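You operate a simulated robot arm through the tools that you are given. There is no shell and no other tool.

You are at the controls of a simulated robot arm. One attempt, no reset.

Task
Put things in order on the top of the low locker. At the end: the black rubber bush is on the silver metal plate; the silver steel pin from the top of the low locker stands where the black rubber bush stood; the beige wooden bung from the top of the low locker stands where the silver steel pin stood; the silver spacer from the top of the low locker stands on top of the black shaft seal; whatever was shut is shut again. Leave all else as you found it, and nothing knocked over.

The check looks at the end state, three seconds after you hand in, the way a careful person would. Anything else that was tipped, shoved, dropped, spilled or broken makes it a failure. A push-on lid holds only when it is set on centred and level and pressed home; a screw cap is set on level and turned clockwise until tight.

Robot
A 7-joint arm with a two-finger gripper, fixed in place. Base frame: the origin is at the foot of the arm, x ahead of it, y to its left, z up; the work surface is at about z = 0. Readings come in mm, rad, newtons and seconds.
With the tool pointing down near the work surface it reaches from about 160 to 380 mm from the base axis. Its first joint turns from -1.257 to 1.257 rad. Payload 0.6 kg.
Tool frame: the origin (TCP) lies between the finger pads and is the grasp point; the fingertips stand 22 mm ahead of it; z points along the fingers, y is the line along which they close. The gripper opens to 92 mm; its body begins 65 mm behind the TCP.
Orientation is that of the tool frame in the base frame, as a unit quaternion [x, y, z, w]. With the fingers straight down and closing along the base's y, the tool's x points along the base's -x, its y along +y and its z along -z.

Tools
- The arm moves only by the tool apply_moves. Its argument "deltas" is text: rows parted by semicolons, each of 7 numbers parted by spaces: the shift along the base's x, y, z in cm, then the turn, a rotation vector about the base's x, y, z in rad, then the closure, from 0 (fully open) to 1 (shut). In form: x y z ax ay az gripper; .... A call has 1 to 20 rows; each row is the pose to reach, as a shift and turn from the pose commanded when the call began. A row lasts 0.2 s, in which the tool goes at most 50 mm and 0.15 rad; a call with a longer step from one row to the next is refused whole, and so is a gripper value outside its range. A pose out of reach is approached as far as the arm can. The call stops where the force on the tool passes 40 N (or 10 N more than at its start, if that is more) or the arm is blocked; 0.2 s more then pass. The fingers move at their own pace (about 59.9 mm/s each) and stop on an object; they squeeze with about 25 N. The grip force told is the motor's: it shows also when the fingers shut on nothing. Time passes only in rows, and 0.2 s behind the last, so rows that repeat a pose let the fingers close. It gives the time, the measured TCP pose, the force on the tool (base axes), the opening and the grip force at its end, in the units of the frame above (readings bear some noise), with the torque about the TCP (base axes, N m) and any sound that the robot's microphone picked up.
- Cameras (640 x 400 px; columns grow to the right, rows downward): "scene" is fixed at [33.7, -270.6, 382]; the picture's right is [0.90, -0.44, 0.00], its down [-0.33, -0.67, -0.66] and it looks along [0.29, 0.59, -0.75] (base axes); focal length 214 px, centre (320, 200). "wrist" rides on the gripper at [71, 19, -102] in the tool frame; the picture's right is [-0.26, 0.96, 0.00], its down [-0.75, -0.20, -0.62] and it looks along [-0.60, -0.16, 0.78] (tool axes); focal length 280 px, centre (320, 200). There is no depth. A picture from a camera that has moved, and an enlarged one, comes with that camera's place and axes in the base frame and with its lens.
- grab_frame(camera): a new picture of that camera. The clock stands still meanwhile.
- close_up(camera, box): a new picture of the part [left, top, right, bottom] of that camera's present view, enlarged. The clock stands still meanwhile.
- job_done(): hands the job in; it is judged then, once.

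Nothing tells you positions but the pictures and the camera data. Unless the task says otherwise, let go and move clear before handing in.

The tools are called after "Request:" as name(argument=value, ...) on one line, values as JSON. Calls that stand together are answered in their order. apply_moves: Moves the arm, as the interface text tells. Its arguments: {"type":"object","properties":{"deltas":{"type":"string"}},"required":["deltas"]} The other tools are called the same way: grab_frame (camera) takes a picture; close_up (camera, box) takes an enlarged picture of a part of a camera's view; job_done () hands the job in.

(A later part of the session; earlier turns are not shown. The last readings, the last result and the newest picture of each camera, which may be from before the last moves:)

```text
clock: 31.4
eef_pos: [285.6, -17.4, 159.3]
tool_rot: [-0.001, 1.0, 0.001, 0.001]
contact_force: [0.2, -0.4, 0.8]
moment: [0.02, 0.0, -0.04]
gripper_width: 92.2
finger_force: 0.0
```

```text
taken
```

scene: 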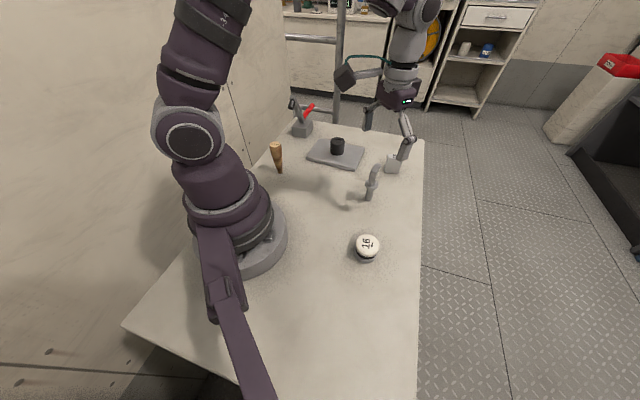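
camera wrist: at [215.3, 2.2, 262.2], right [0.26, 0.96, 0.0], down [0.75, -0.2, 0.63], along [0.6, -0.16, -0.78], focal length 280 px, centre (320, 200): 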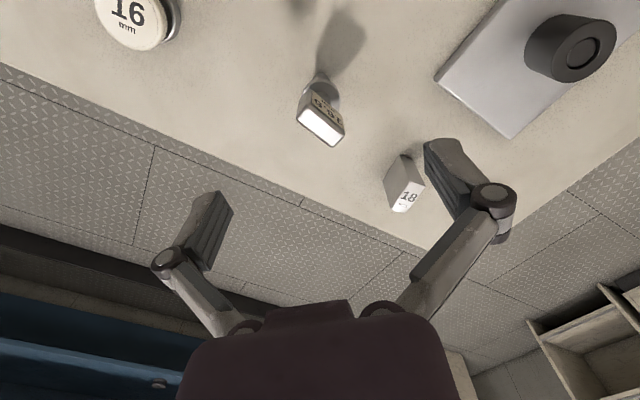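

Request:
close_up(camera="wrist", box=[280, 50, 360, 160])

Request:
close_up(camera="scene", box=[345, 150, 405, 210])

Request:
close_up(camera="wrist", box=[370, 130, 450, 230])

```text
3.64 times, centred on (320, 105) of wrist
camera zoom: at [215.3, 2.2, 262.2], right [0.26, 0.96, 0.0], down [0.75, -0.2, 0.63], along [0.6, -0.16, -0.78], focal length 1020 px, centre (320, 546)
```

zoom: 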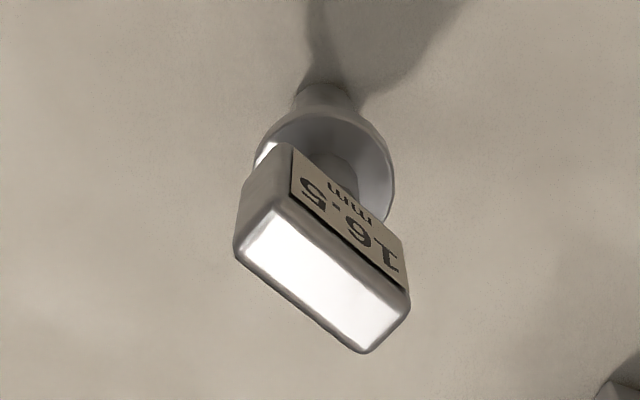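

```text
6.67 times, centred on (375, 180) of scene
camera zoom: at [33.7, -270.6, 382.0], right [0.9, -0.44, 0.0], down [-0.33, -0.67, -0.66], along [0.29, 0.59, -0.75], focal length 1430 px, centre (-47, 333)
```

zoom: 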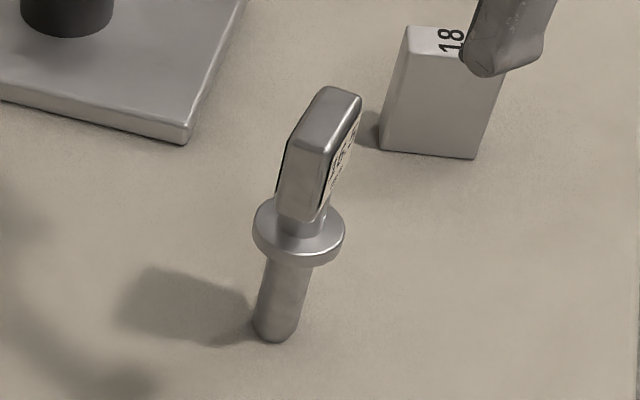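

```text
4.00 times, centred on (410, 180) of wrist
camera zoom: at [215.3, 2.2, 262.2], right [0.26, 0.96, 0.0], down [0.75, -0.2, 0.63], along [0.6, -0.16, -0.78], focal length 1122 px, centre (-40, 280)
```

zoom: 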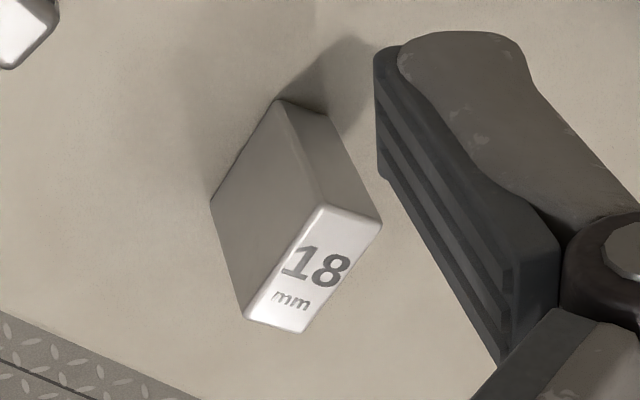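

The pin stands at about (285.5, -17), is roughly 97 mm tall and has a flat head whose long side runs at about 35° in plan. I'll turn the tool by 0.61 rad so the fingers close on the flat faces, and come down to just above it.

Request:
apply_moves(deltas="0 0.1 -0.5 0 0 0.14 0; 0 0.1 -1 0 0 0.28 0; 0 0.1 -1.5 0 0 0.42 0; 0 0.1 -2 0 0 0.56 0; 0 0.1 -2.5 0 0 0.61 0; 0 0.1 -2.5 0 0 0.61 0")

Request:
grab_frame(camera="wrist")

Request:
close_up(camera="wrist", box=[240, 50, 400, 190])

Request:
close_up(camera="scene", box=[330, 110, 440, 210])

```text
clock: 32.8
eef_pos: [285.5, -17.5, 134.4]
tool_rot: [-0.301, 0.954, 0.001, 0.0]
contact_force: [-0.1, 0.3, -0.2]
moment: [-0.03, 0.01, -0.02]
gripper_width: 92.2
finger_force: 0.1
```

```text
taken
camera wrist: at [216.3, -41.3, 236.7], right [-0.34, 0.94, 0.0], down [0.73, 0.26, 0.62], along [0.59, 0.21, -0.78], focal length 280 px, centre (320, 200)
```

wrist: 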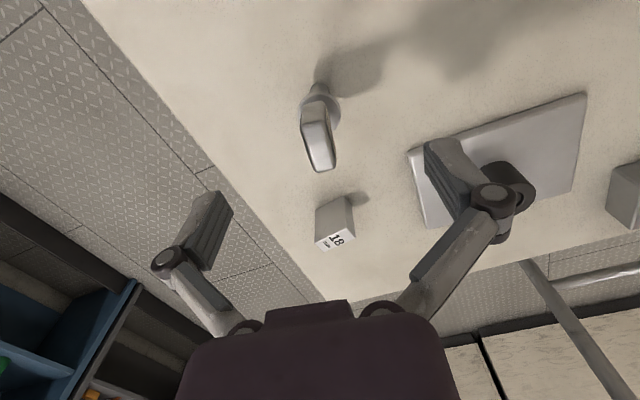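

```text
2.86 times, centred on (320, 120) of wrist
camera zoom: at [216.3, -41.3, 236.7], right [-0.34, 0.94, 0.0], down [0.73, 0.26, 0.62], along [0.59, 0.21, -0.78], focal length 801 px, centre (320, 429)
```

zoom: 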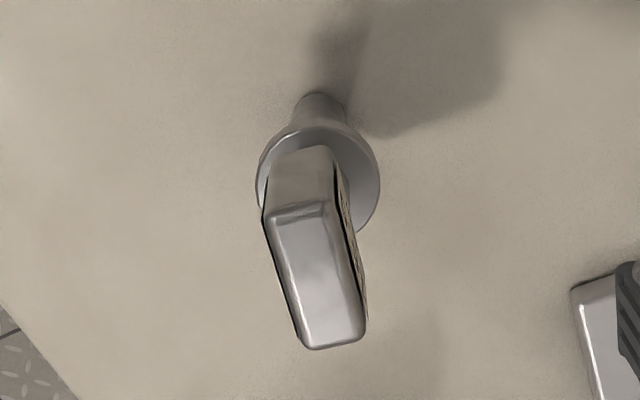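

```text
4.00 times, centred on (385, 160) of scene
camera zoom: at [33.7, -270.6, 382.0], right [0.9, -0.44, 0.0], down [-0.33, -0.67, -0.66], along [0.29, 0.59, -0.75], focal length 858 px, centre (60, 360)
```

zoom: 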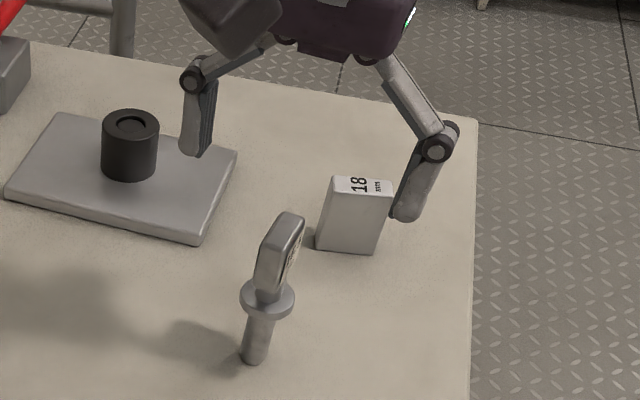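

The head is nearly lined up with the fingers, about 1.3 mm off-centre. I'll correct that and come down to z about 80, so the fingertips stay above the collar.

Request:
apply_moves(deltas="0.07 -0.11 -1.5 0 0 0 0; 0.07 -0.11 -3 0 0 0 0; 0.07 -0.11 -4.5 0 0 0 0; 0.07 -0.11 -5.4 0 0 0 0; 0.07 -0.11 -5.4 0 0 0 0.2")

Request:
grab_frame(camera="wrist")

Request:
close_up(camera="scene", box=[330, 110, 440, 210])

```text
clock: 34.0
eef_pos: [286.0, -18.0, 80.4]
tool_rot: [-0.3, 0.954, 0.0, 0.0]
contact_force: [0.0, 1.0, -0.3]
moment: [0.03, 0.02, 0.0]
gripper_width: 73.5
finger_force: 0.0
```

```text
taken
camera wrist: at [217.1, -42.2, 182.9], right [-0.34, 0.94, 0.0], down [0.73, 0.26, 0.62], along [0.59, 0.21, -0.78], focal length 280 px, centre (320, 200)
```

wrist: 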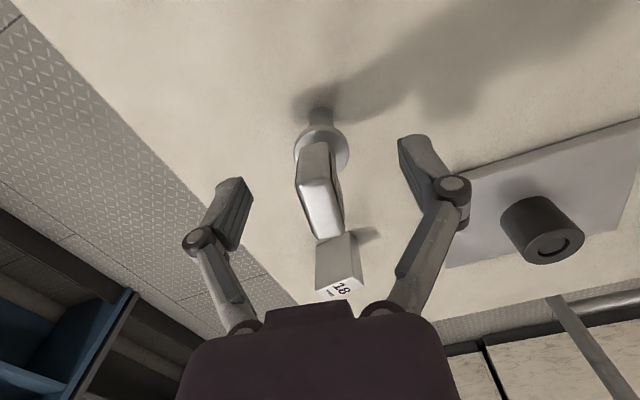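

```text
4.00 times, centred on (385, 160) of scene
camera zoom: at [33.7, -270.6, 382.0], right [0.9, -0.44, 0.0], down [-0.33, -0.67, -0.66], along [0.29, 0.59, -0.75], focal length 858 px, centre (60, 360)
```

zoom: 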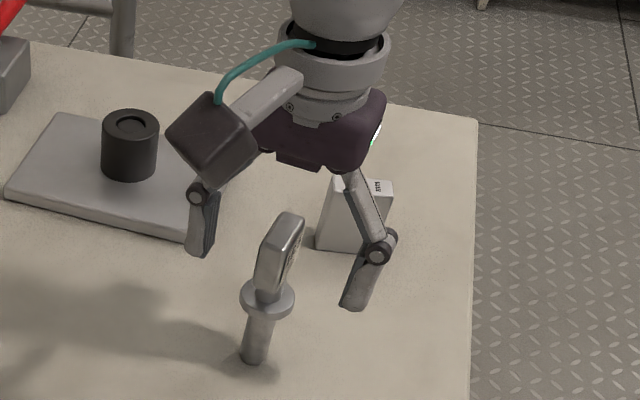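

The head's top centre projects where the TCP should be, so the pin is centred. I'll close gently on the flat faces.

Request:
apply_moves(deltas="0 0 0 0 0 0 0.5; 0 0 0 0 0 0 0.7; 0 0 0 0 0 0 0.8; 0 0 0 0 0 0 0.85; 0 0 0 0 0 0 0.92; 0 0 0 0 0 0 0.96; 0 0 0 0 0 0 0.96")

Request:
grab_frame(camera="wrist")

Request:
close_up(camera="scene", box=[330, 110, 440, 210])

```text
clock: 35.6
eef_pos: [287.5, -18.6, 81.8]
tool_rot: [-0.299, 0.954, 0.001, 0.0]
contact_force: [0.2, -0.1, -0.3]
moment: [0.07, 0.02, -0.01]
gripper_width: 14.6
finger_force: 24.5
```

```text
taken
camera wrist: at [217.2, -42.2, 183.0], right [-0.34, 0.94, 0.0], down [0.73, 0.26, 0.62], along [0.59, 0.21, -0.78], focal length 280 px, centre (320, 200)
```

wrist: 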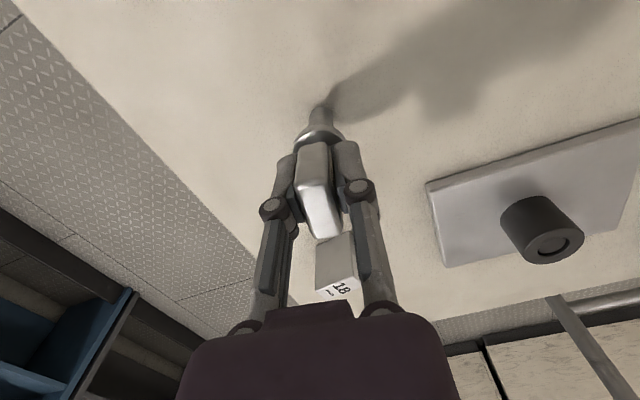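

```text
4.00 times, centred on (385, 160) of scene
camera zoom: at [33.7, -270.6, 382.0], right [0.9, -0.44, 0.0], down [-0.33, -0.67, -0.66], along [0.29, 0.59, -0.75], focal length 858 px, centre (60, 360)
```

zoom: 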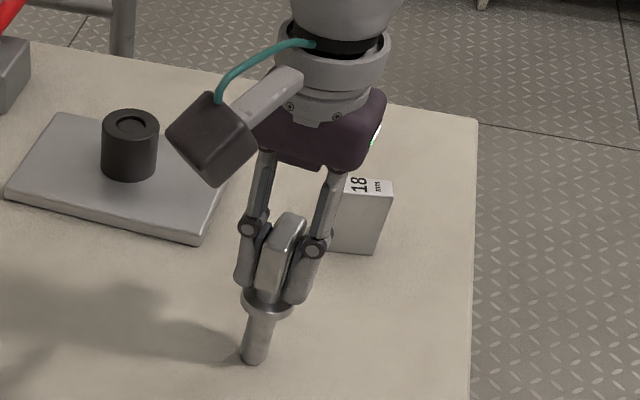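

The pin is held by its head at 14.6 mm, with the grasp at about (286.2, -18.4, 81), which I'll keep as the bung's target. I'll lift it straight up and carry it high to where the bush stood.

Request:
apply_moves(deltas="0 0 0.3 0 0 0 0.96; 0 0 1.2 0 0 0 0.96; 0 0 3 0 0 0 0.96; 0 0 5 0 0 0 0.96; 0 0 7.5 0 0 0 0.96; 0 0 9 0 0 0 0.96; 0 0 9 0 0 0 0.96")

Request:
apply_moves(deltas="-0.6 -0.6 0 0 0 -0.05 0.96; -1.8 -1.8 0 0 0 -0.13 0.96; -3.5 -3.4 0 0 0 -0.22 0.96; -5.5 -5.3 0 0 0 -0.32 0.96; -7.5 -7.3 0 0 0 -0.43 0.96; -9.5 -9.2 0 0 0 -0.54 0.96; -11.5 -11.1 0 0 0 -0.65 0.96; -13.5 -13 0 0 0 -0.76 0.96; -15.5 -15 0 0 0 -0.87 0.96; -17.2 -16.6 0 0 0 -0.96 0.96; -18.2 -17.6 0 0 0 -1.02 0.96; -18.58 -17.95 0 0 0 -1.04 0.96; -18.58 -17.95 0 0 0 -1.04 0.96")

Request:
grab_frame(camera="wrist")

Request:
grab_frame(camera="scene")

```text
clock: 37.2
eef_pos: [284.5, -19.3, 171.0]
tool_rot: [-0.301, 0.954, 0.001, -0.001]
contact_force: [0.4, -0.1, -1.4]
moment: [0.01, -0.03, 0.03]
gripper_width: 13.9
finger_force: 24.8
```

```text
clock: 40.0
eef_pos: [100.7, -198.9, 171.6]
tool_rot: [0.213, 0.977, 0.0, 0.0]
contact_force: [-0.1, 0.2, -0.4]
moment: [0.01, 0.01, -0.01]
gripper_width: 14.0
finger_force: 24.9
```

```text
taken
camera wrist: at [44.3, -149.8, 273.5], right [0.64, 0.77, 0.0], down [0.6, -0.5, 0.63], along [0.48, -0.4, -0.78], focal length 280 px, centre (320, 200)
```

wrist: 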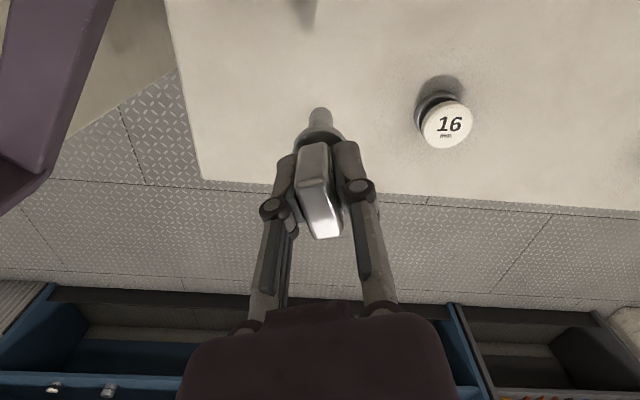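

```text
taken
```

scene: 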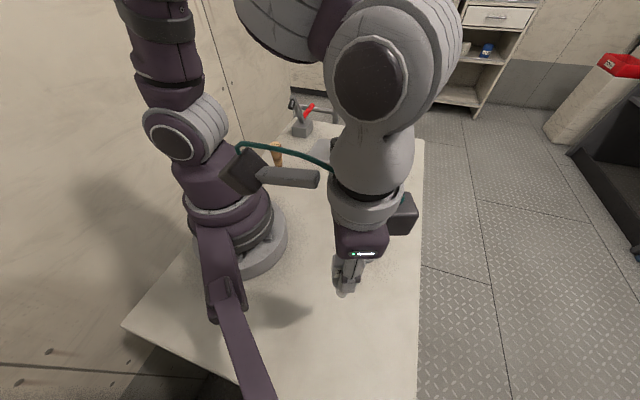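

The pin hangs straight and is held firmly. I'll lower it to a few millimetres above the top, then compare its foot in the fixed camera with where the bush's foot was, at about pixel (338, 314).

Request:
apply_moves(deltas="0.05 -0.12 -1.5 0 0 0 0.96; 0.05 -0.12 -3.5 0 0 0 0.96; 0.05 -0.12 -5.5 0 0 0 0.96; 0.05 -0.12 -7.3 0 0 0 0.96; 0.05 -0.12 -8.3 0 0 0 0.96; 0.05 -0.12 -8.6 0 0 0 0.96; 0.05 -0.12 -8.6 0 0 0 0.96")

Request:
close_up(camera="scene", box=[315, 285, 365, 335])

Request:
grab_frame(camera="scene")

Request:
grab_frame(camera="wrist")

```text
clock: 41.6
eef_pos: [102.5, -200.5, 84.8]
tool_rot: [0.214, 0.977, 0.001, 0.0]
contact_force: [-0.2, 0.5, -1.9]
moment: [0.01, -0.01, 0.04]
gripper_width: 14.3
finger_force: 24.8
```

```text
8.00 times, centred on (340, 310) of scene
camera zoom: at [33.7, -270.6, 382.0], right [0.9, -0.44, 0.0], down [-0.33, -0.67, -0.66], along [0.29, 0.59, -0.75], focal length 1716 px, centre (160, -680)
```

zoom: 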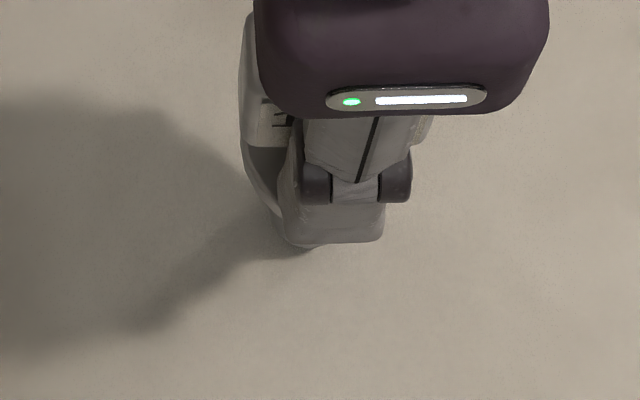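

```text
taken
```

scene: 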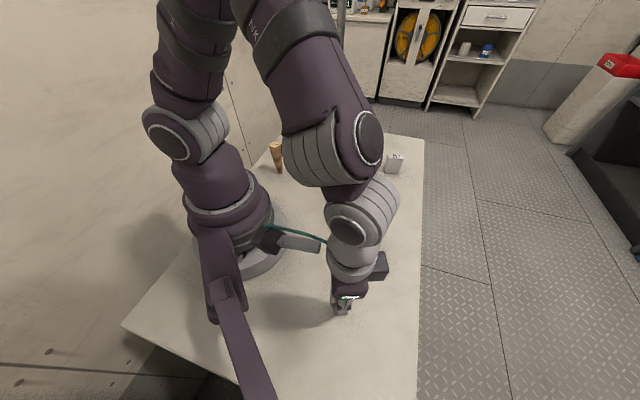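

```text
taken
camera wrist: at [44.8, -151.3, 187.2], right [0.64, 0.77, 0.0], down [0.6, -0.5, 0.62], along [0.48, -0.4, -0.78], focal length 280 px, centre (320, 200)
```

wrist: 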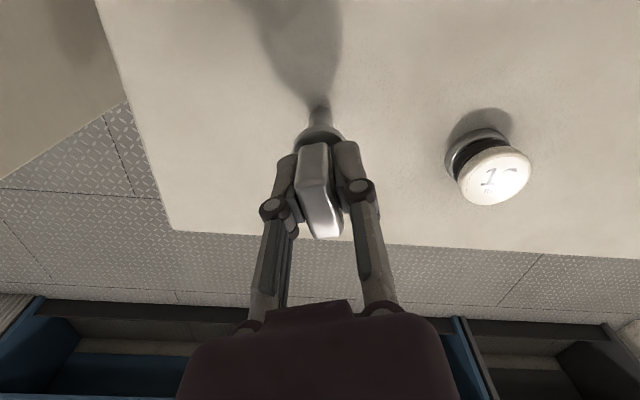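

The gripper hides the pin's foot from the fixed camera, but the position and the readings agree. I'll lower it the last 4 mm gently, feeling for contact.

Request:
apply_moves(deltas="0 0 -0.1 0 0 0 0.96; 0 0 -0.2 0 0 0 0.96; 0 0 -0.3 0 0 0 0.96; 0 0 -0.37 0 0 0 0.96; 0 0 -0.37 0 0 0 0.96")

```text
clock: 42.8
eef_pos: [101.4, -198.4, 81.5]
tool_rot: [0.214, 0.977, 0.0, -0.001]
contact_force: [-0.3, -0.1, -1.7]
moment: [-0.01, -0.01, 0.02]
gripper_width: 14.1
finger_force: 25.3
```

There is no contact yet. I'll go down in half-millimetre steps.

Request:
apply_moves(deltas="0 0 -0.05 0 0 0 0.96; 0 0 -0.08 0 0 0 0.96; 0 0 -0.08 0 0 0 0.96")

```text
clock: 43.6
eef_pos: [102.2, -198.9, 81.6]
tool_rot: [0.214, 0.977, 0.0, 0.0]
contact_force: [-1.2, 1.8, 17.2]
moment: [0.09, 0.09, -0.01]
gripper_width: 13.7
finger_force: 25.1
```

Contact is at about 17 N. I'll ease up half a millimetre, then open slowly.

Request:
apply_moves(deltas="0 0 0.05 0 0 0 0.96; 0 0 0.05 0 0 0 0.96")

```text
clock: 44.2
eef_pos: [100.8, -199.0, 80.9]
tool_rot: [0.215, 0.977, -0.001, 0.0]
contact_force: [0.5, -1.2, -1.3]
moment: [0.02, 0.0, -0.02]
gripper_width: 14.1
finger_force: 25.5
```

The pin is now at the surface with no load. I'll open gradually so neither finger drags it.

Request:
apply_moves(deltas="0 0 -0.02 0 0 0 0.96; 0 0 -0.02 0 0 0 0.83; 0 0 -0.02 0 0 0 0.8; 0 0 -0.02 0 0 0 0.75; 0 0 -0.02 0 0 0 0.65; 0 0 -0.02 0 0 0 0.5; 0 0 -0.02 0 0 0 0.4; 0 0 -0.02 0 0 0 0.4")

Request:
grab_frame(camera="wrist")

```text
clock: 46.0
eef_pos: [101.4, -198.0, 81.7]
tool_rot: [0.214, 0.977, 0.0, -0.001]
contact_force: [0.2, 0.2, 0.2]
moment: [-0.05, 0.01, -0.01]
gripper_width: 55.2
finger_force: 0.0
```

```text
taken
camera wrist: at [44.8, -150.6, 183.2], right [0.64, 0.77, 0.0], down [0.6, -0.5, 0.62], along [0.48, -0.4, -0.78], focal length 280 px, centre (320, 200)
```

wrist: 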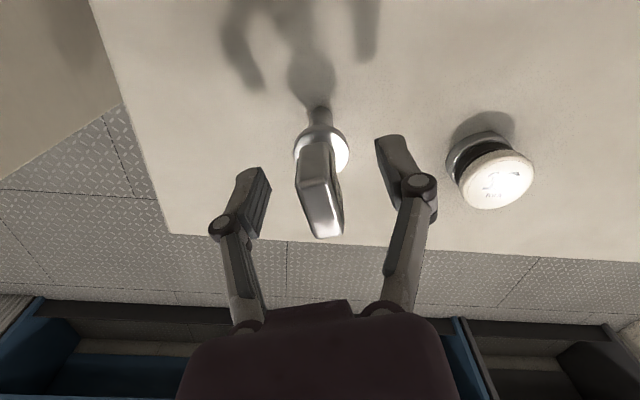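

The pin stands upright on its own. I'll rise straight up and compare its foot with the bush's old place from the fixed camera.

Request:
apply_moves(deltas="0 0 1.5 0 0 0 0.4; 0 0 3.5 0 0 0 0.3; 0 0 6 0 0 0 0.2; 0 0 9 0 0 0 0.1; 0 0 10 0 0 0 0; 0 0 10 0 0 0 0")

Request:
apply_moves(deltas="2 3 1 0 0 0.1 0; 4 6 2 0 0 0.2 0; 6 9 3 0 0 0.3 0; 8.5 12 3 0 0 0.4 0; 11 15 3 0 0 0.43 0; 13 18 3 0 0 0.43 0; 13 18 3 0 0 0.43 0")

Request:
grab_frame(camera="scene")

Request:
close_up(camera="scene", box=[315, 275, 375, 335])

Request:
grab_frame(camera="wrist")

```text
clock: 47.4
eef_pos: [99.9, -199.5, 181.6]
tool_rot: [0.214, 0.977, 0.001, 0.0]
contact_force: [0.6, 0.0, 0.4]
moment: [0.03, -0.01, -0.01]
gripper_width: 92.1
finger_force: 0.1
```

```text
clock: 49.0
eef_pos: [232.0, -19.6, 212.1]
tool_rot: [0.0, 1.0, 0.0, 0.001]
contact_force: [0.3, 0.1, 0.3]
moment: [-0.04, 0.01, -0.01]
gripper_width: 92.2
finger_force: 0.2
```

```text
taken
```

scene: 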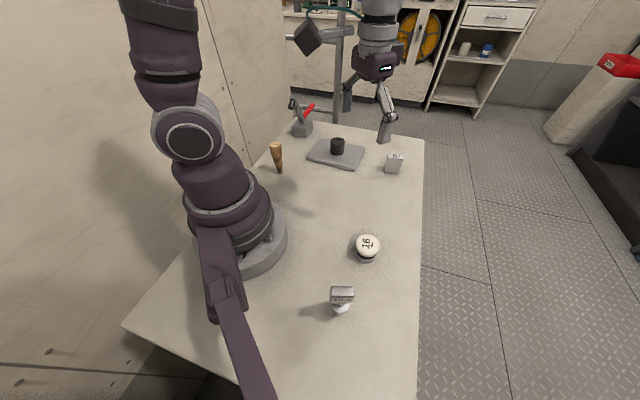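

```text
6.67 times, centred on (345, 305) of scene
camera zoom: at [33.7, -270.6, 382.0], right [0.9, -0.44, 0.0], down [-0.33, -0.67, -0.66], along [0.29, 0.59, -0.75], focal length 1430 px, centre (153, -500)
```

zoom: 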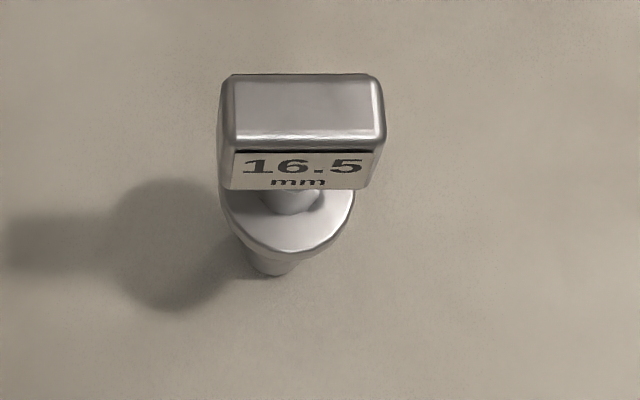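

```text
taken
camera wrist: at [161.5, 0.8, 312.7], right [0.26, 0.96, 0.0], down [0.75, -0.2, 0.63], along [0.6, -0.16, -0.78], focal length 280 px, centre (320, 200)
```

wrist: 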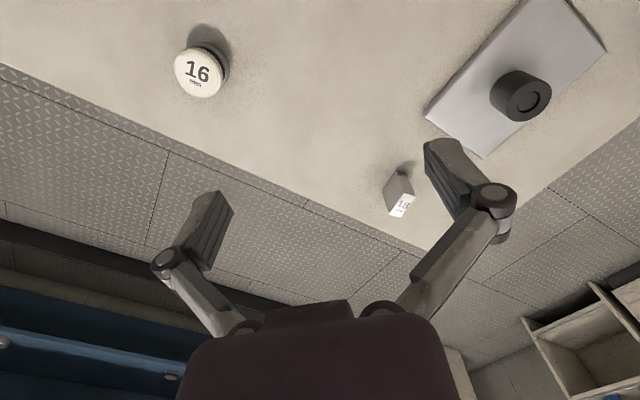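

The pin stands where the bush was, within a few millimetres. Next is the spacer: about 36 x 18 x 48 mm, centred near (397, 38), which is slightly beyond the stated straight-down reach. I'll hover over it, turned to its faces, to see how far the arm really gets.

Request:
apply_moves(deltas="2.4 0.8 0 0 0 -0.1 0; 4.8 1.6 0 0 0 -0.2 0; 7.2 2.5 0 0 0 -0.3 0; 9.6 3.3 -1 0 0 -0.4 0; 12 4.1 -2 0 0 -0.5 0; 14.4 5 -4 0 0 -0.6 0; 16 5.6 -6 0 0 -0.663 0; 16.6 5.75 -7 0 0 -0.663 0; 16.6 5.75 -7 0 0 -0.663 0")

Request:
grab_frame(camera="wrist")

Request:
grab_frame(camera="scene")

```text
clock: 51.0
eef_pos: [372.3, 34.9, 142.5]
tool_rot: [0.326, 0.946, 0.0, 0.0]
contact_force: [-0.1, 0.2, 0.7]
moment: [-0.01, 0.02, -0.02]
gripper_width: 92.0
finger_force: 0.2
out of reach, approached as far as the arm can: row 6, 7, 8, 9
```

```text
taken
camera wrist: at [328.6, 94.8, 244.1], right [0.8, 0.6, 0.0], down [0.47, -0.63, 0.63], along [0.37, -0.5, -0.78], focal length 280 px, centre (320, 200)
```

wrist: 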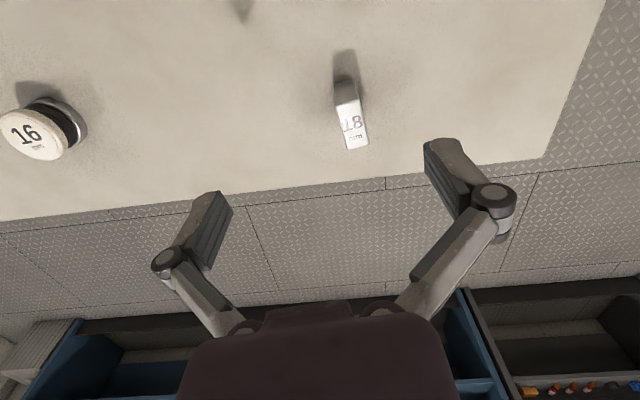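

```text
taken
```

scene: 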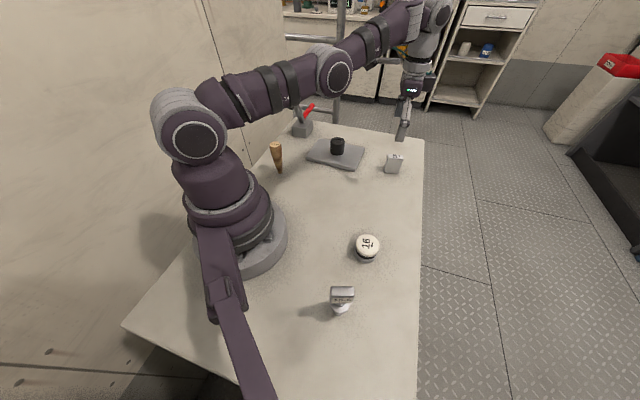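

With the tool straight down the arm stops at r about 374 mm, so the spacer needs the tool leaning outward. I'll tilt 0.3 rad about the closing axis, which keeps the pads parallel to the spacer's faces, while staying high.

Request:
apply_moves(deltas="0 0 0 -0.062 -0.079 0 0; 0 0 0 -0.123 -0.158 0 0; 0 0 0 -0.185 -0.236 0 0; 0 0 0 -0.185 -0.236 0 0")

Request:
grab_frame(camera="wrist")

```text
clock: 52.0
eef_pos: [372.8, 34.9, 142.3]
tool_rot: [0.322, 0.935, -0.05, 0.141]
contact_force: [0.8, 0.2, 0.7]
moment: [0.01, 0.03, -0.02]
gripper_width: 92.0
finger_force: 0.0
```

```text
taken
camera wrist: at [307.9, 111.6, 217.9], right [0.79, 0.61, 0.08], down [0.3, -0.49, 0.82], along [0.54, -0.63, -0.57], focal length 280 px, centre (320, 200)
```

wrist: 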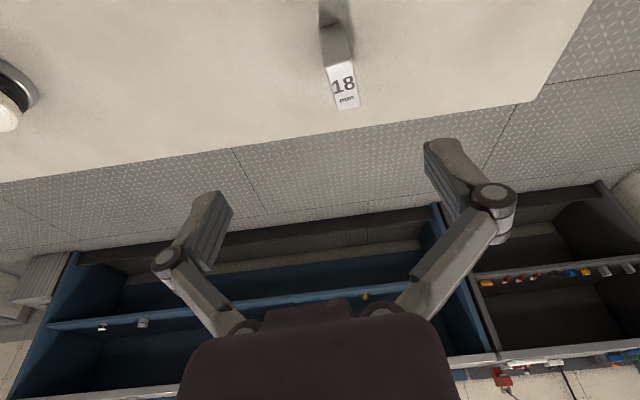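

The tilted pose is reached and the commanded point is now this one, at about (372.5, 34.9, 142.4). I'll take a close look at the spacer from here to place it exactly.

Request:
close_up(camera="wrist", box=[270, 0, 410, 120])

Request:
close_up(camera="scene", box=[350, 130, 430, 190])

```text
3.33 times, centred on (340, 60) of wrist
camera zoom: at [307.9, 111.6, 217.9], right [0.79, 0.61, 0.08], down [0.3, -0.49, 0.82], along [0.54, -0.63, -0.57], focal length 935 px, centre (253, 667)
```

zoom: 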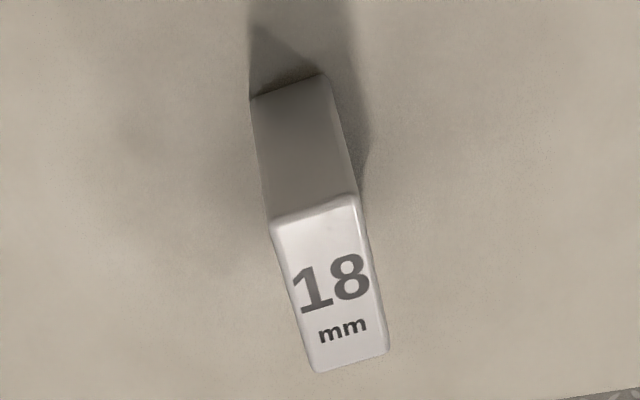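

```text
6.67 times, centred on (390, 160) of scene
camera zoom: at [33.7, -270.6, 382.0], right [0.9, -0.44, 0.0], down [-0.33, -0.67, -0.66], along [0.29, 0.59, -0.75], focal length 1430 px, centre (-147, 467)
```

zoom: 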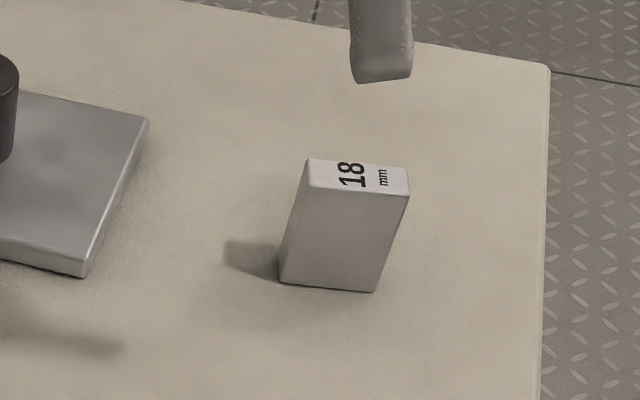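

The spacer's top centre computes to about (397.7, 38.4), height 49 mm, long side at about -37°, so the yaw fits. I'll move over it, still tilted, at z about 95.

Request:
apply_moves(deltas="0.8 0.1 -1.5 0 0 0 0; 1.7 0.2 -3 0 0 0 0; 2.52 0.35 -4.5 0 0 0 0; 2.52 0.35 -4.7 0 0 0 0; 2.52 0.35 -4.7 0 0 0 0")

Request:
grab_frame(camera="wrist")

Request:
close_up(camera="wrist", box=[240, 60, 400, 200])

Request:
close_up(camera="scene", box=[350, 110, 450, 190])

```text
clock: 53.2
eef_pos: [398.3, 38.9, 94.9]
tool_rot: [0.322, 0.935, -0.049, 0.141]
contact_force: [0.3, 0.1, -0.2]
moment: [-0.02, -0.02, 0.01]
gripper_width: 92.1
finger_force: 0.0
```

```text
taken
camera wrist: at [333.7, 115.4, 170.8], right [0.79, 0.61, 0.08], down [0.3, -0.49, 0.82], along [0.54, -0.63, -0.57], focal length 280 px, centre (320, 200)
```

wrist: 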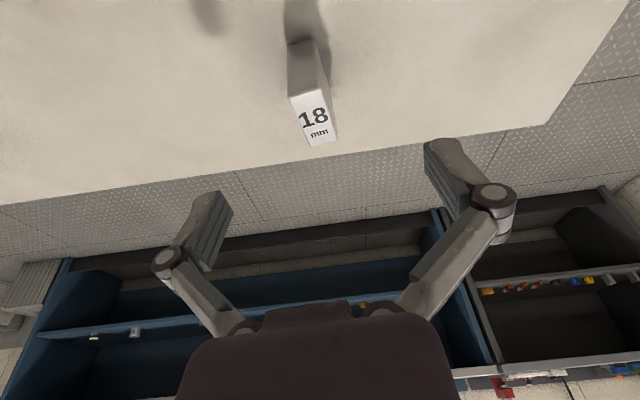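

```text
2.86 times, centred on (320, 130) of wrist
camera zoom: at [333.7, 115.4, 170.8], right [0.79, 0.61, 0.08], down [0.3, -0.49, 0.82], along [0.54, -0.63, -0.57], focal length 801 px, centre (320, 400)
```

zoom: 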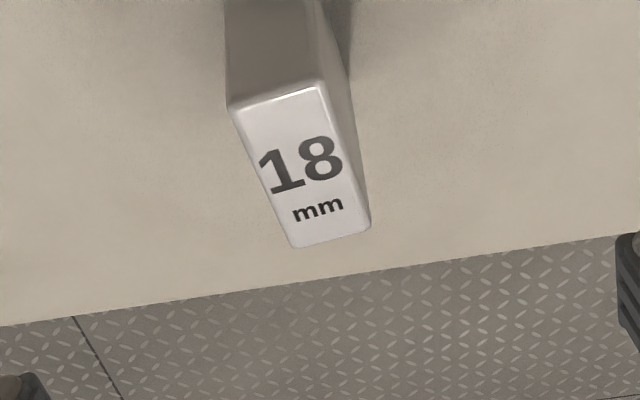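

```text
5.00 times, centred on (400, 150) of scene
camera zoom: at [33.7, -270.6, 382.0], right [0.9, -0.44, 0.0], down [-0.33, -0.67, -0.66], along [0.29, 0.59, -0.75], focal length 1072 px, centre (-80, 450)
```

zoom: 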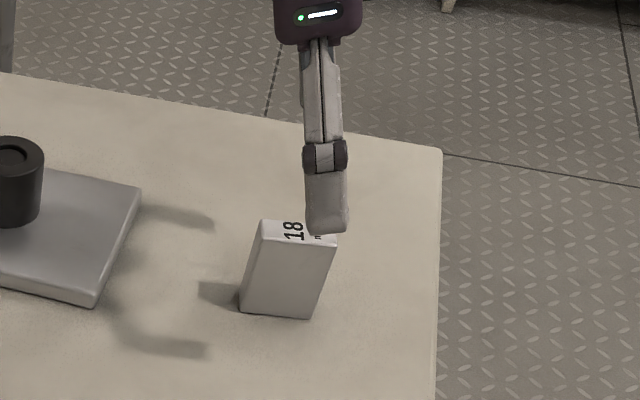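

The fingers are centred on the spacer to within a millimetre, with about 2° of yaw to trim. I'll correct that and come down to z about 36, open.

Request:
apply_moves(deltas="0.03 -0.07 -1.5 0 0 0.033 0; 0.03 -0.07 -3 0 0 0.033 0; 0.03 -0.07 -4.5 0 0 0.033 0; 0.03 -0.07 -5.9 0 0 0.033 0; 0.03 -0.07 -5.9 0 0 0.033 0.2; 0.03 -0.07 -5.9 0 0 0.033 0.3")

Request:
grab_frame(camera="wrist")

Request:
close_up(camera="scene", box=[350, 110, 450, 190])

```text
clock: 54.6
eef_pos: [397.0, 36.7, 35.7]
tool_rot: [0.306, 0.94, -0.047, 0.142]
contact_force: [-0.4, 0.3, 0.1]
moment: [0.02, 0.0, 0.01]
gripper_width: 64.3
finger_force: 0.0
```

```text
taken
camera wrist: at [331.0, 112.1, 111.6], right [0.77, 0.63, 0.08], down [0.31, -0.48, 0.82], along [0.55, -0.61, -0.57], focal length 280 px, centre (320, 200)
```

wrist: 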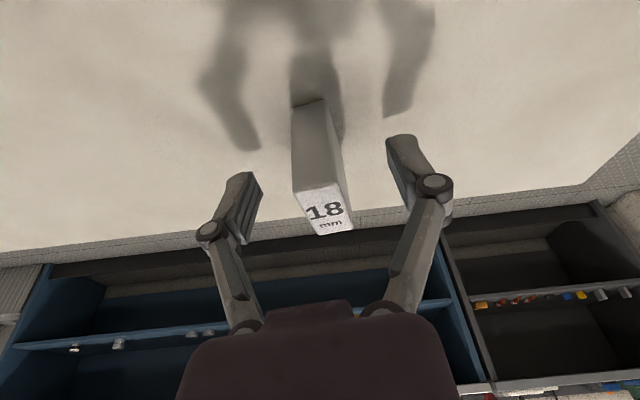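

```text
5.00 times, centred on (400, 150) of scene
camera zoom: at [33.7, -270.6, 382.0], right [0.9, -0.44, 0.0], down [-0.33, -0.67, -0.66], along [0.29, 0.59, -0.75], focal length 1072 px, centre (-80, 450)
```

zoom: 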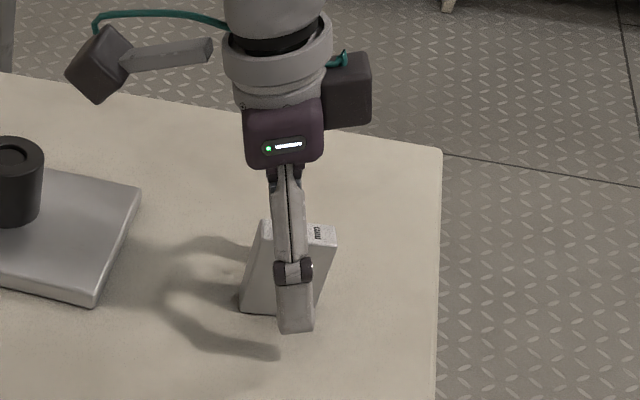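

The spacer is well between the pads. I'll close gently.

Request:
apply_moves(deltas="0 0 0 0 0 0 0.5; 0 0 0 0 0 0 0.65; 0 0 0 0 0 0 0.75; 0 0 0 0 0 0 0.82; 0 0 0 0 0 0 0.9; 0 0 0 0 0 0 0.94; 0 0 0 0 0 0 0.94")

Request:
grab_frame(camera="wrist")

Request:
close_up(camera="scene", box=[350, 110, 450, 190])

```text
clock: 56.2
eef_pos: [397.8, 37.4, 35.6]
tool_rot: [0.306, 0.94, -0.046, 0.142]
contact_force: [-0.9, -0.7, 2.1]
moment: [0.01, 0.01, 0.01]
gripper_width: 17.4
finger_force: 25.5
```

```text
taken
camera wrist: at [331.0, 112.1, 111.7], right [0.77, 0.63, 0.08], down [0.31, -0.48, 0.82], along [0.55, -0.61, -0.57], focal length 280 px, centre (320, 200)
```

wrist: 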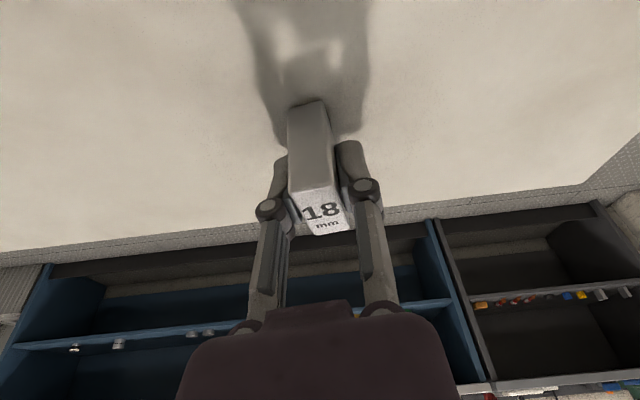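

```text
5.00 times, centred on (400, 150) of scene
camera zoom: at [33.7, -270.6, 382.0], right [0.9, -0.44, 0.0], down [-0.33, -0.67, -0.66], along [0.29, 0.59, -0.75], focal length 1072 px, centre (-80, 450)
```

zoom: 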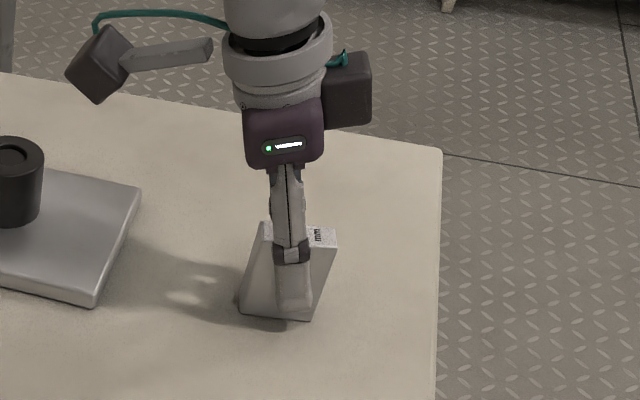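

The spacer is gripped at 17.4 mm. I'll lift it and carry it, keeping the same tilt so it stays upright, to above the seal at about (199, -131).

Request:
apply_moves(deltas="0 0 0.3 0 0 0 0.94; 0 0 1.3 0 0 0 0.94; 0 0 2.8 0 0 0 0.94; 0 0 4.3 0 0 0 0.94; -0.8 -0.7 5.8 0 0 0 0.94; -2.3 -2 7 0 0 -0.04 0.94; -4.3 -3.6 7.5 0 0 -0.09 0.94; -6.4 -5.4 7.5 0 0 -0.15 0.94; -8.5 -7.2 7.5 0 0 -0.2 0.94; -10.6 -9 7.5 0 0 -0.26 0.94; -12.7 -10.8 7.5 0 0 -0.31 0.94; -14.8 -12.5 7.5 0 0 -0.37 0.94; -16.8 -14.2 7.5 0 0 -0.42 0.94; -18.6 -15.7 7.5 0 0 -0.47 0.94; -19.6 -16.6 7.5 0 0 -0.5 0.94; -19.87 -16.84 7.5 0 0 -0.5 0.94; -19.87 -16.84 7.5 0 0 -0.5 0.94")

Request:
grab_frame(camera="wrist")

Request:
grab_frame(camera="scene")

Request:
close_up(camera="scene", box=[330, 180, 430, 270])

```text
clock: 59.8
eef_pos: [200.8, -132.0, 111.2]
tool_rot: [0.53, 0.835, -0.08, 0.126]
contact_force: [-0.2, 0.9, -1.3]
moment: [0.05, 0.0, 0.03]
gripper_width: 17.1
finger_force: 25.1
```

```text
taken
camera wrist: at [176.0, -32.9, 187.0], right [0.98, 0.18, 0.08], down [0.04, -0.57, 0.82], along [0.2, -0.8, -0.57], focal length 280 px, centre (320, 200)
```

wrist: 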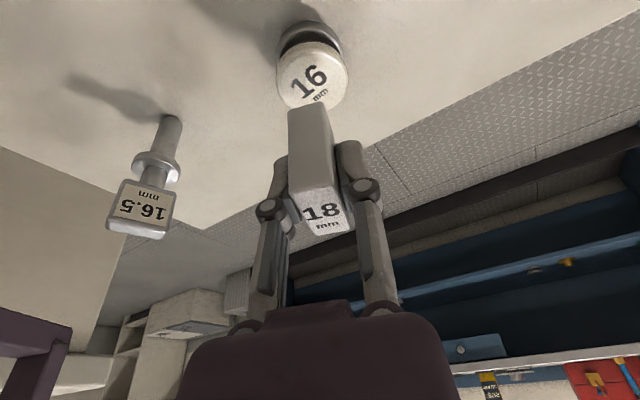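

```text
taken
```

scene: 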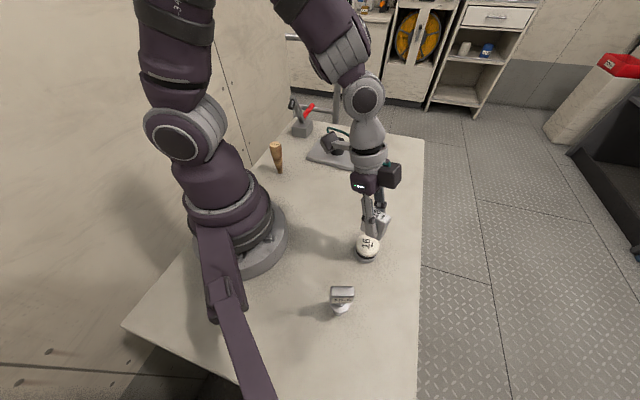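

```text
4.44 times, centred on (380, 225) of scene
camera zoom: at [33.7, -270.6, 382.0], right [0.9, -0.44, 0.0], down [-0.33, -0.67, -0.66], along [0.29, 0.59, -0.75], focal length 953 px, centre (53, 89)
```

zoom: 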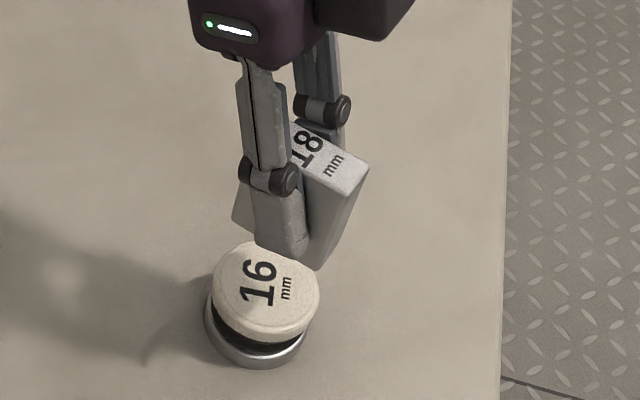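

The spacer hangs upright and the seal is just below it. I'll zoom the wrist camera on the seal to work out the last alignment.

Request:
close_up(camera="wrist", box=[250, 10, 370, 130])

Request:
close_up(camera="scene", box=[345, 200, 405, 270])

```text
3.33 times, centred on (310, 70) of wrist
camera zoom: at [176.0, -32.9, 187.0], right [0.98, 0.18, 0.08], down [0.04, -0.57, 0.82], along [0.2, -0.8, -0.57], focal length 935 px, centre (353, 633)
```

zoom: 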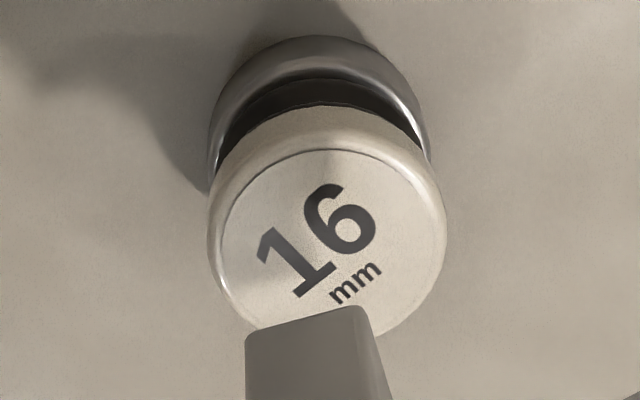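

```text
5.71 times, centred on (375, 235) of scene
camera zoom: at [33.7, -270.6, 382.0], right [0.9, -0.44, 0.0], down [-0.33, -0.67, -0.66], along [0.29, 0.59, -0.75], focal length 1226 px, centre (6, 0)
```

zoom: 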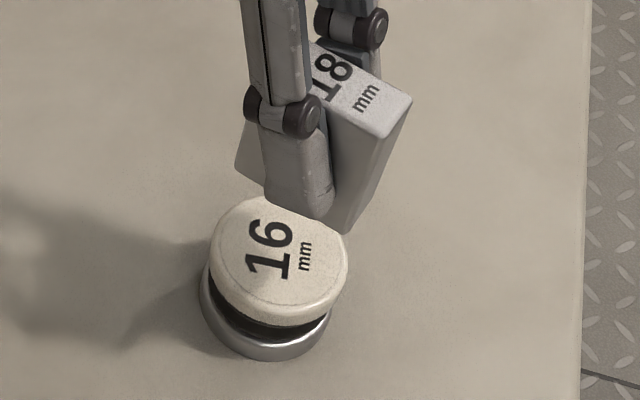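

From both cameras the spacer is within about 2 mm of the seal's centre. I'll lower it to just above the seal and look again.

Request:
apply_moves(deltas="-0.05 0.02 -1 0 0 0 0.94; -0.05 0.02 -2 0 0 0 0.94; -0.05 0.02 -2.8 0 0 0 0.94; -0.05 0.02 -3.2 0 0 0 0.94; -0.05 0.02 -3.2 0 0 0 0.94")

Request:
close_up(camera="scene", box=[345, 200, 405, 270])

Request:
close_up(camera="wrist", box=[240, 40, 400, 200])

```text
clock: 61.0
eef_pos: [199.5, -130.3, 79.2]
tool_rot: [0.53, 0.835, -0.08, 0.126]
contact_force: [0.1, 0.3, -1.6]
moment: [-0.01, 0.0, -0.03]
gripper_width: 17.3
finger_force: 24.6
```

```text
5.71 times, centred on (375, 235) of scene
camera zoom: at [33.7, -270.6, 382.0], right [0.9, -0.44, 0.0], down [-0.33, -0.67, -0.66], along [0.29, 0.59, -0.75], focal length 1226 px, centre (6, 0)
```

zoom: 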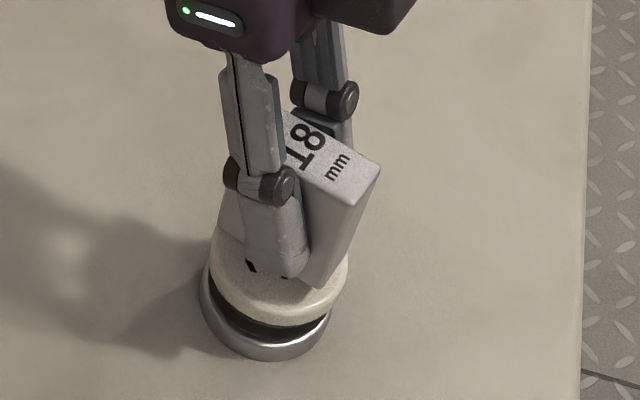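

```text
2.50 times, centred on (320, 120) of wrist
camera zoom: at [175.2, -32.5, 154.6], right [0.98, 0.18, 0.08], down [0.04, -0.57, 0.82], along [0.2, -0.8, -0.57], focal length 701 px, centre (320, 400)
```

zoom: 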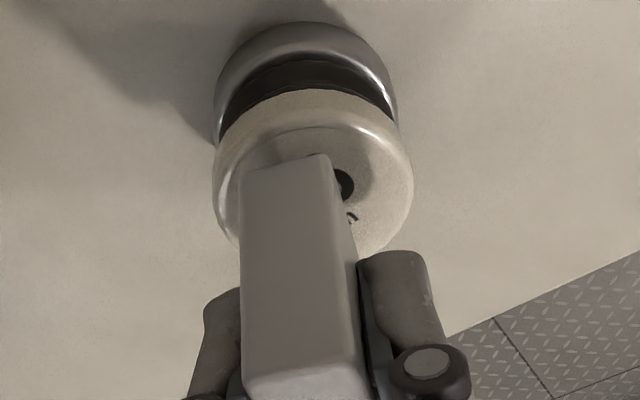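

The two views differ by a few millimetres on the centring. I'll lower until the spacer is almost touching, where its foot and the seal's top lie in one plane and can be compared directly.

Request:
apply_moves(deltas="0 0 -0.15 0 0 0 0.94; 0 0 -0.3 0 0 0 0.94; 0 0 -0.4 0 0 0 0.94; 0 0 -0.4 0 0 0 0.94")

Request:
close_up(camera="scene", box=[345, 215, 395, 265])

Request:
close_up(camera="wrist", box=[260, 60, 380, 160])

```text
clock: 62.0
eef_pos: [199.2, -130.6, 75.1]
tool_rot: [0.53, 0.835, -0.08, 0.126]
contact_force: [0.8, -1.2, -1.7]
moment: [0.0, 0.0, -0.01]
gripper_width: 17.5
finger_force: 25.0
```

```text
8.00 times, centred on (370, 240) of scene
camera zoom: at [33.7, -270.6, 382.0], right [0.9, -0.44, 0.0], down [-0.33, -0.67, -0.66], along [0.29, 0.59, -0.75], focal length 1716 px, centre (-80, -120)
```

zoom: 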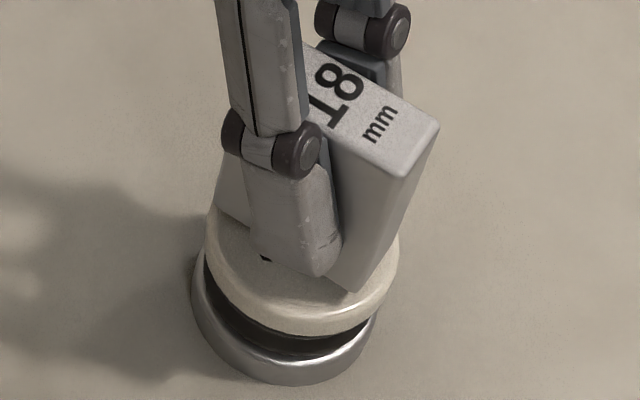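

```text
4.00 times, centred on (320, 110) of wrist
camera zoom: at [175.3, -32.4, 150.9], right [0.98, 0.18, 0.08], down [0.04, -0.57, 0.82], along [0.2, -0.8, -0.57], focal length 1122 px, centre (320, 560)
```

zoom: 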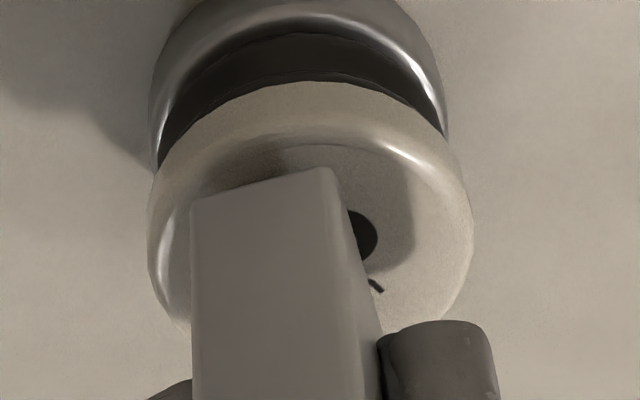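

Compared in one plane, the spacer's foot sits within about a millimetre of the seal's centre along its length, and about 1 mm to the side. I'll nudge it by 0.8 mm and go on down gently.

Request:
apply_moves(deltas="0.08 0 -0.1 0 0 0 0.94; 0.08 0 -0.2 0 0 0 0.94; 0.08 0 -0.25 0 0 0 0.94; 0.08 0 -0.3 0 0 0 0.94; 0.08 0 -0.3 0 0 0 0.94")

Request:
close_up(camera="scene", box=[345, 215, 395, 265])

```text
clock: 63.2
eef_pos: [200.2, -130.4, 70.0]
tool_rot: [0.529, 0.835, -0.08, 0.126]
contact_force: [-0.8, 0.3, -0.6]
moment: [0.0, -0.01, -0.04]
gripper_width: 17.6
finger_force: 24.8
```

```text
8.00 times, centred on (370, 240) of scene
camera zoom: at [33.7, -270.6, 382.0], right [0.9, -0.44, 0.0], down [-0.33, -0.67, -0.66], along [0.29, 0.59, -0.75], focal length 1716 px, centre (-80, -120)
```

zoom: 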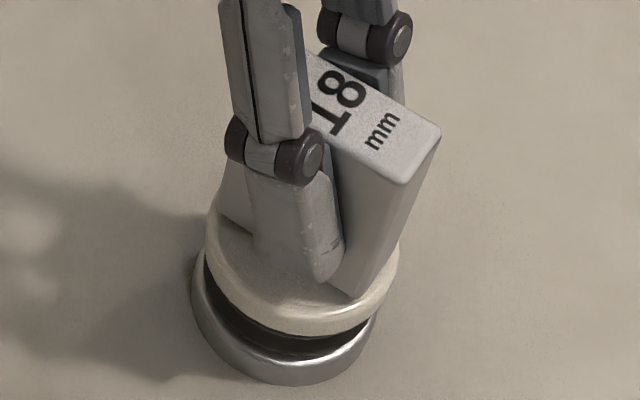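

There is no clear contact yet. I'll continue in half-millimetre steps.

Request:
apply_moves(deltas="0 0 -0.05 0 0 0 0.94; 0 0 -0.05 0 0 0 0.94")

Request:
apply_moves(deltas="0 0 -0.05 0 0 0 0.94; 0 0 -0.05 0 0 0 0.94")

```text
clock: 63.8
eef_pos: [201.0, -129.7, 71.1]
tool_rot: [0.53, 0.834, -0.081, 0.126]
contact_force: [0.3, 0.0, -1.5]
moment: [-0.02, 0.0, 0.03]
gripper_width: 17.3
finger_force: 24.8
```

```text
clock: 64.4
eef_pos: [200.0, -129.8, 70.1]
tool_rot: [0.53, 0.835, -0.08, 0.126]
contact_force: [0.8, 0.3, -0.7]
moment: [-0.02, -0.01, 0.03]
gripper_width: 17.1
finger_force: 24.4
```

Still free, so I'll keep lowering half a millimetre at a time.

Request:
apply_moves(deltas="0 0 -0.05 0 0 0 0.94; 0 0 -0.05 0 0 0 0.94")

Request:
apply_moves(deltas="0 0 -0.05 0 0 0 0.94; 0 0 -0.05 0 0 0 0.94")

Request:
close_up(camera="wrist", box=[260, 60, 380, 160])

```text
clock: 65.0
eef_pos: [199.2, -130.6, 69.7]
tool_rot: [0.53, 0.835, -0.08, 0.127]
contact_force: [-0.5, 0.2, -0.7]
moment: [0.03, -0.02, 0.04]
gripper_width: 17.2
finger_force: 25.0
```

```text
clock: 65.6
eef_pos: [200.4, -130.4, 69.3]
tool_rot: [0.53, 0.835, -0.081, 0.127]
contact_force: [-0.5, -0.1, -1.6]
moment: [-0.03, 0.0, -0.03]
gripper_width: 17.2
finger_force: 24.6
```

```text
4.00 times, centred on (320, 110) of wrist
camera zoom: at [176.3, -32.6, 145.8], right [0.98, 0.18, 0.08], down [0.04, -0.57, 0.82], along [0.2, -0.8, -0.57], focal length 1122 px, centre (320, 560)
```

zoom: 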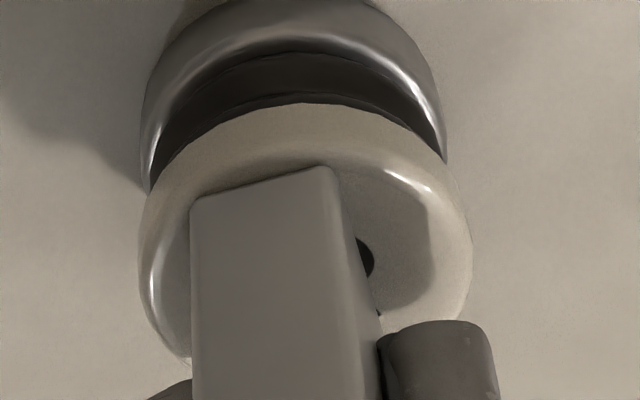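

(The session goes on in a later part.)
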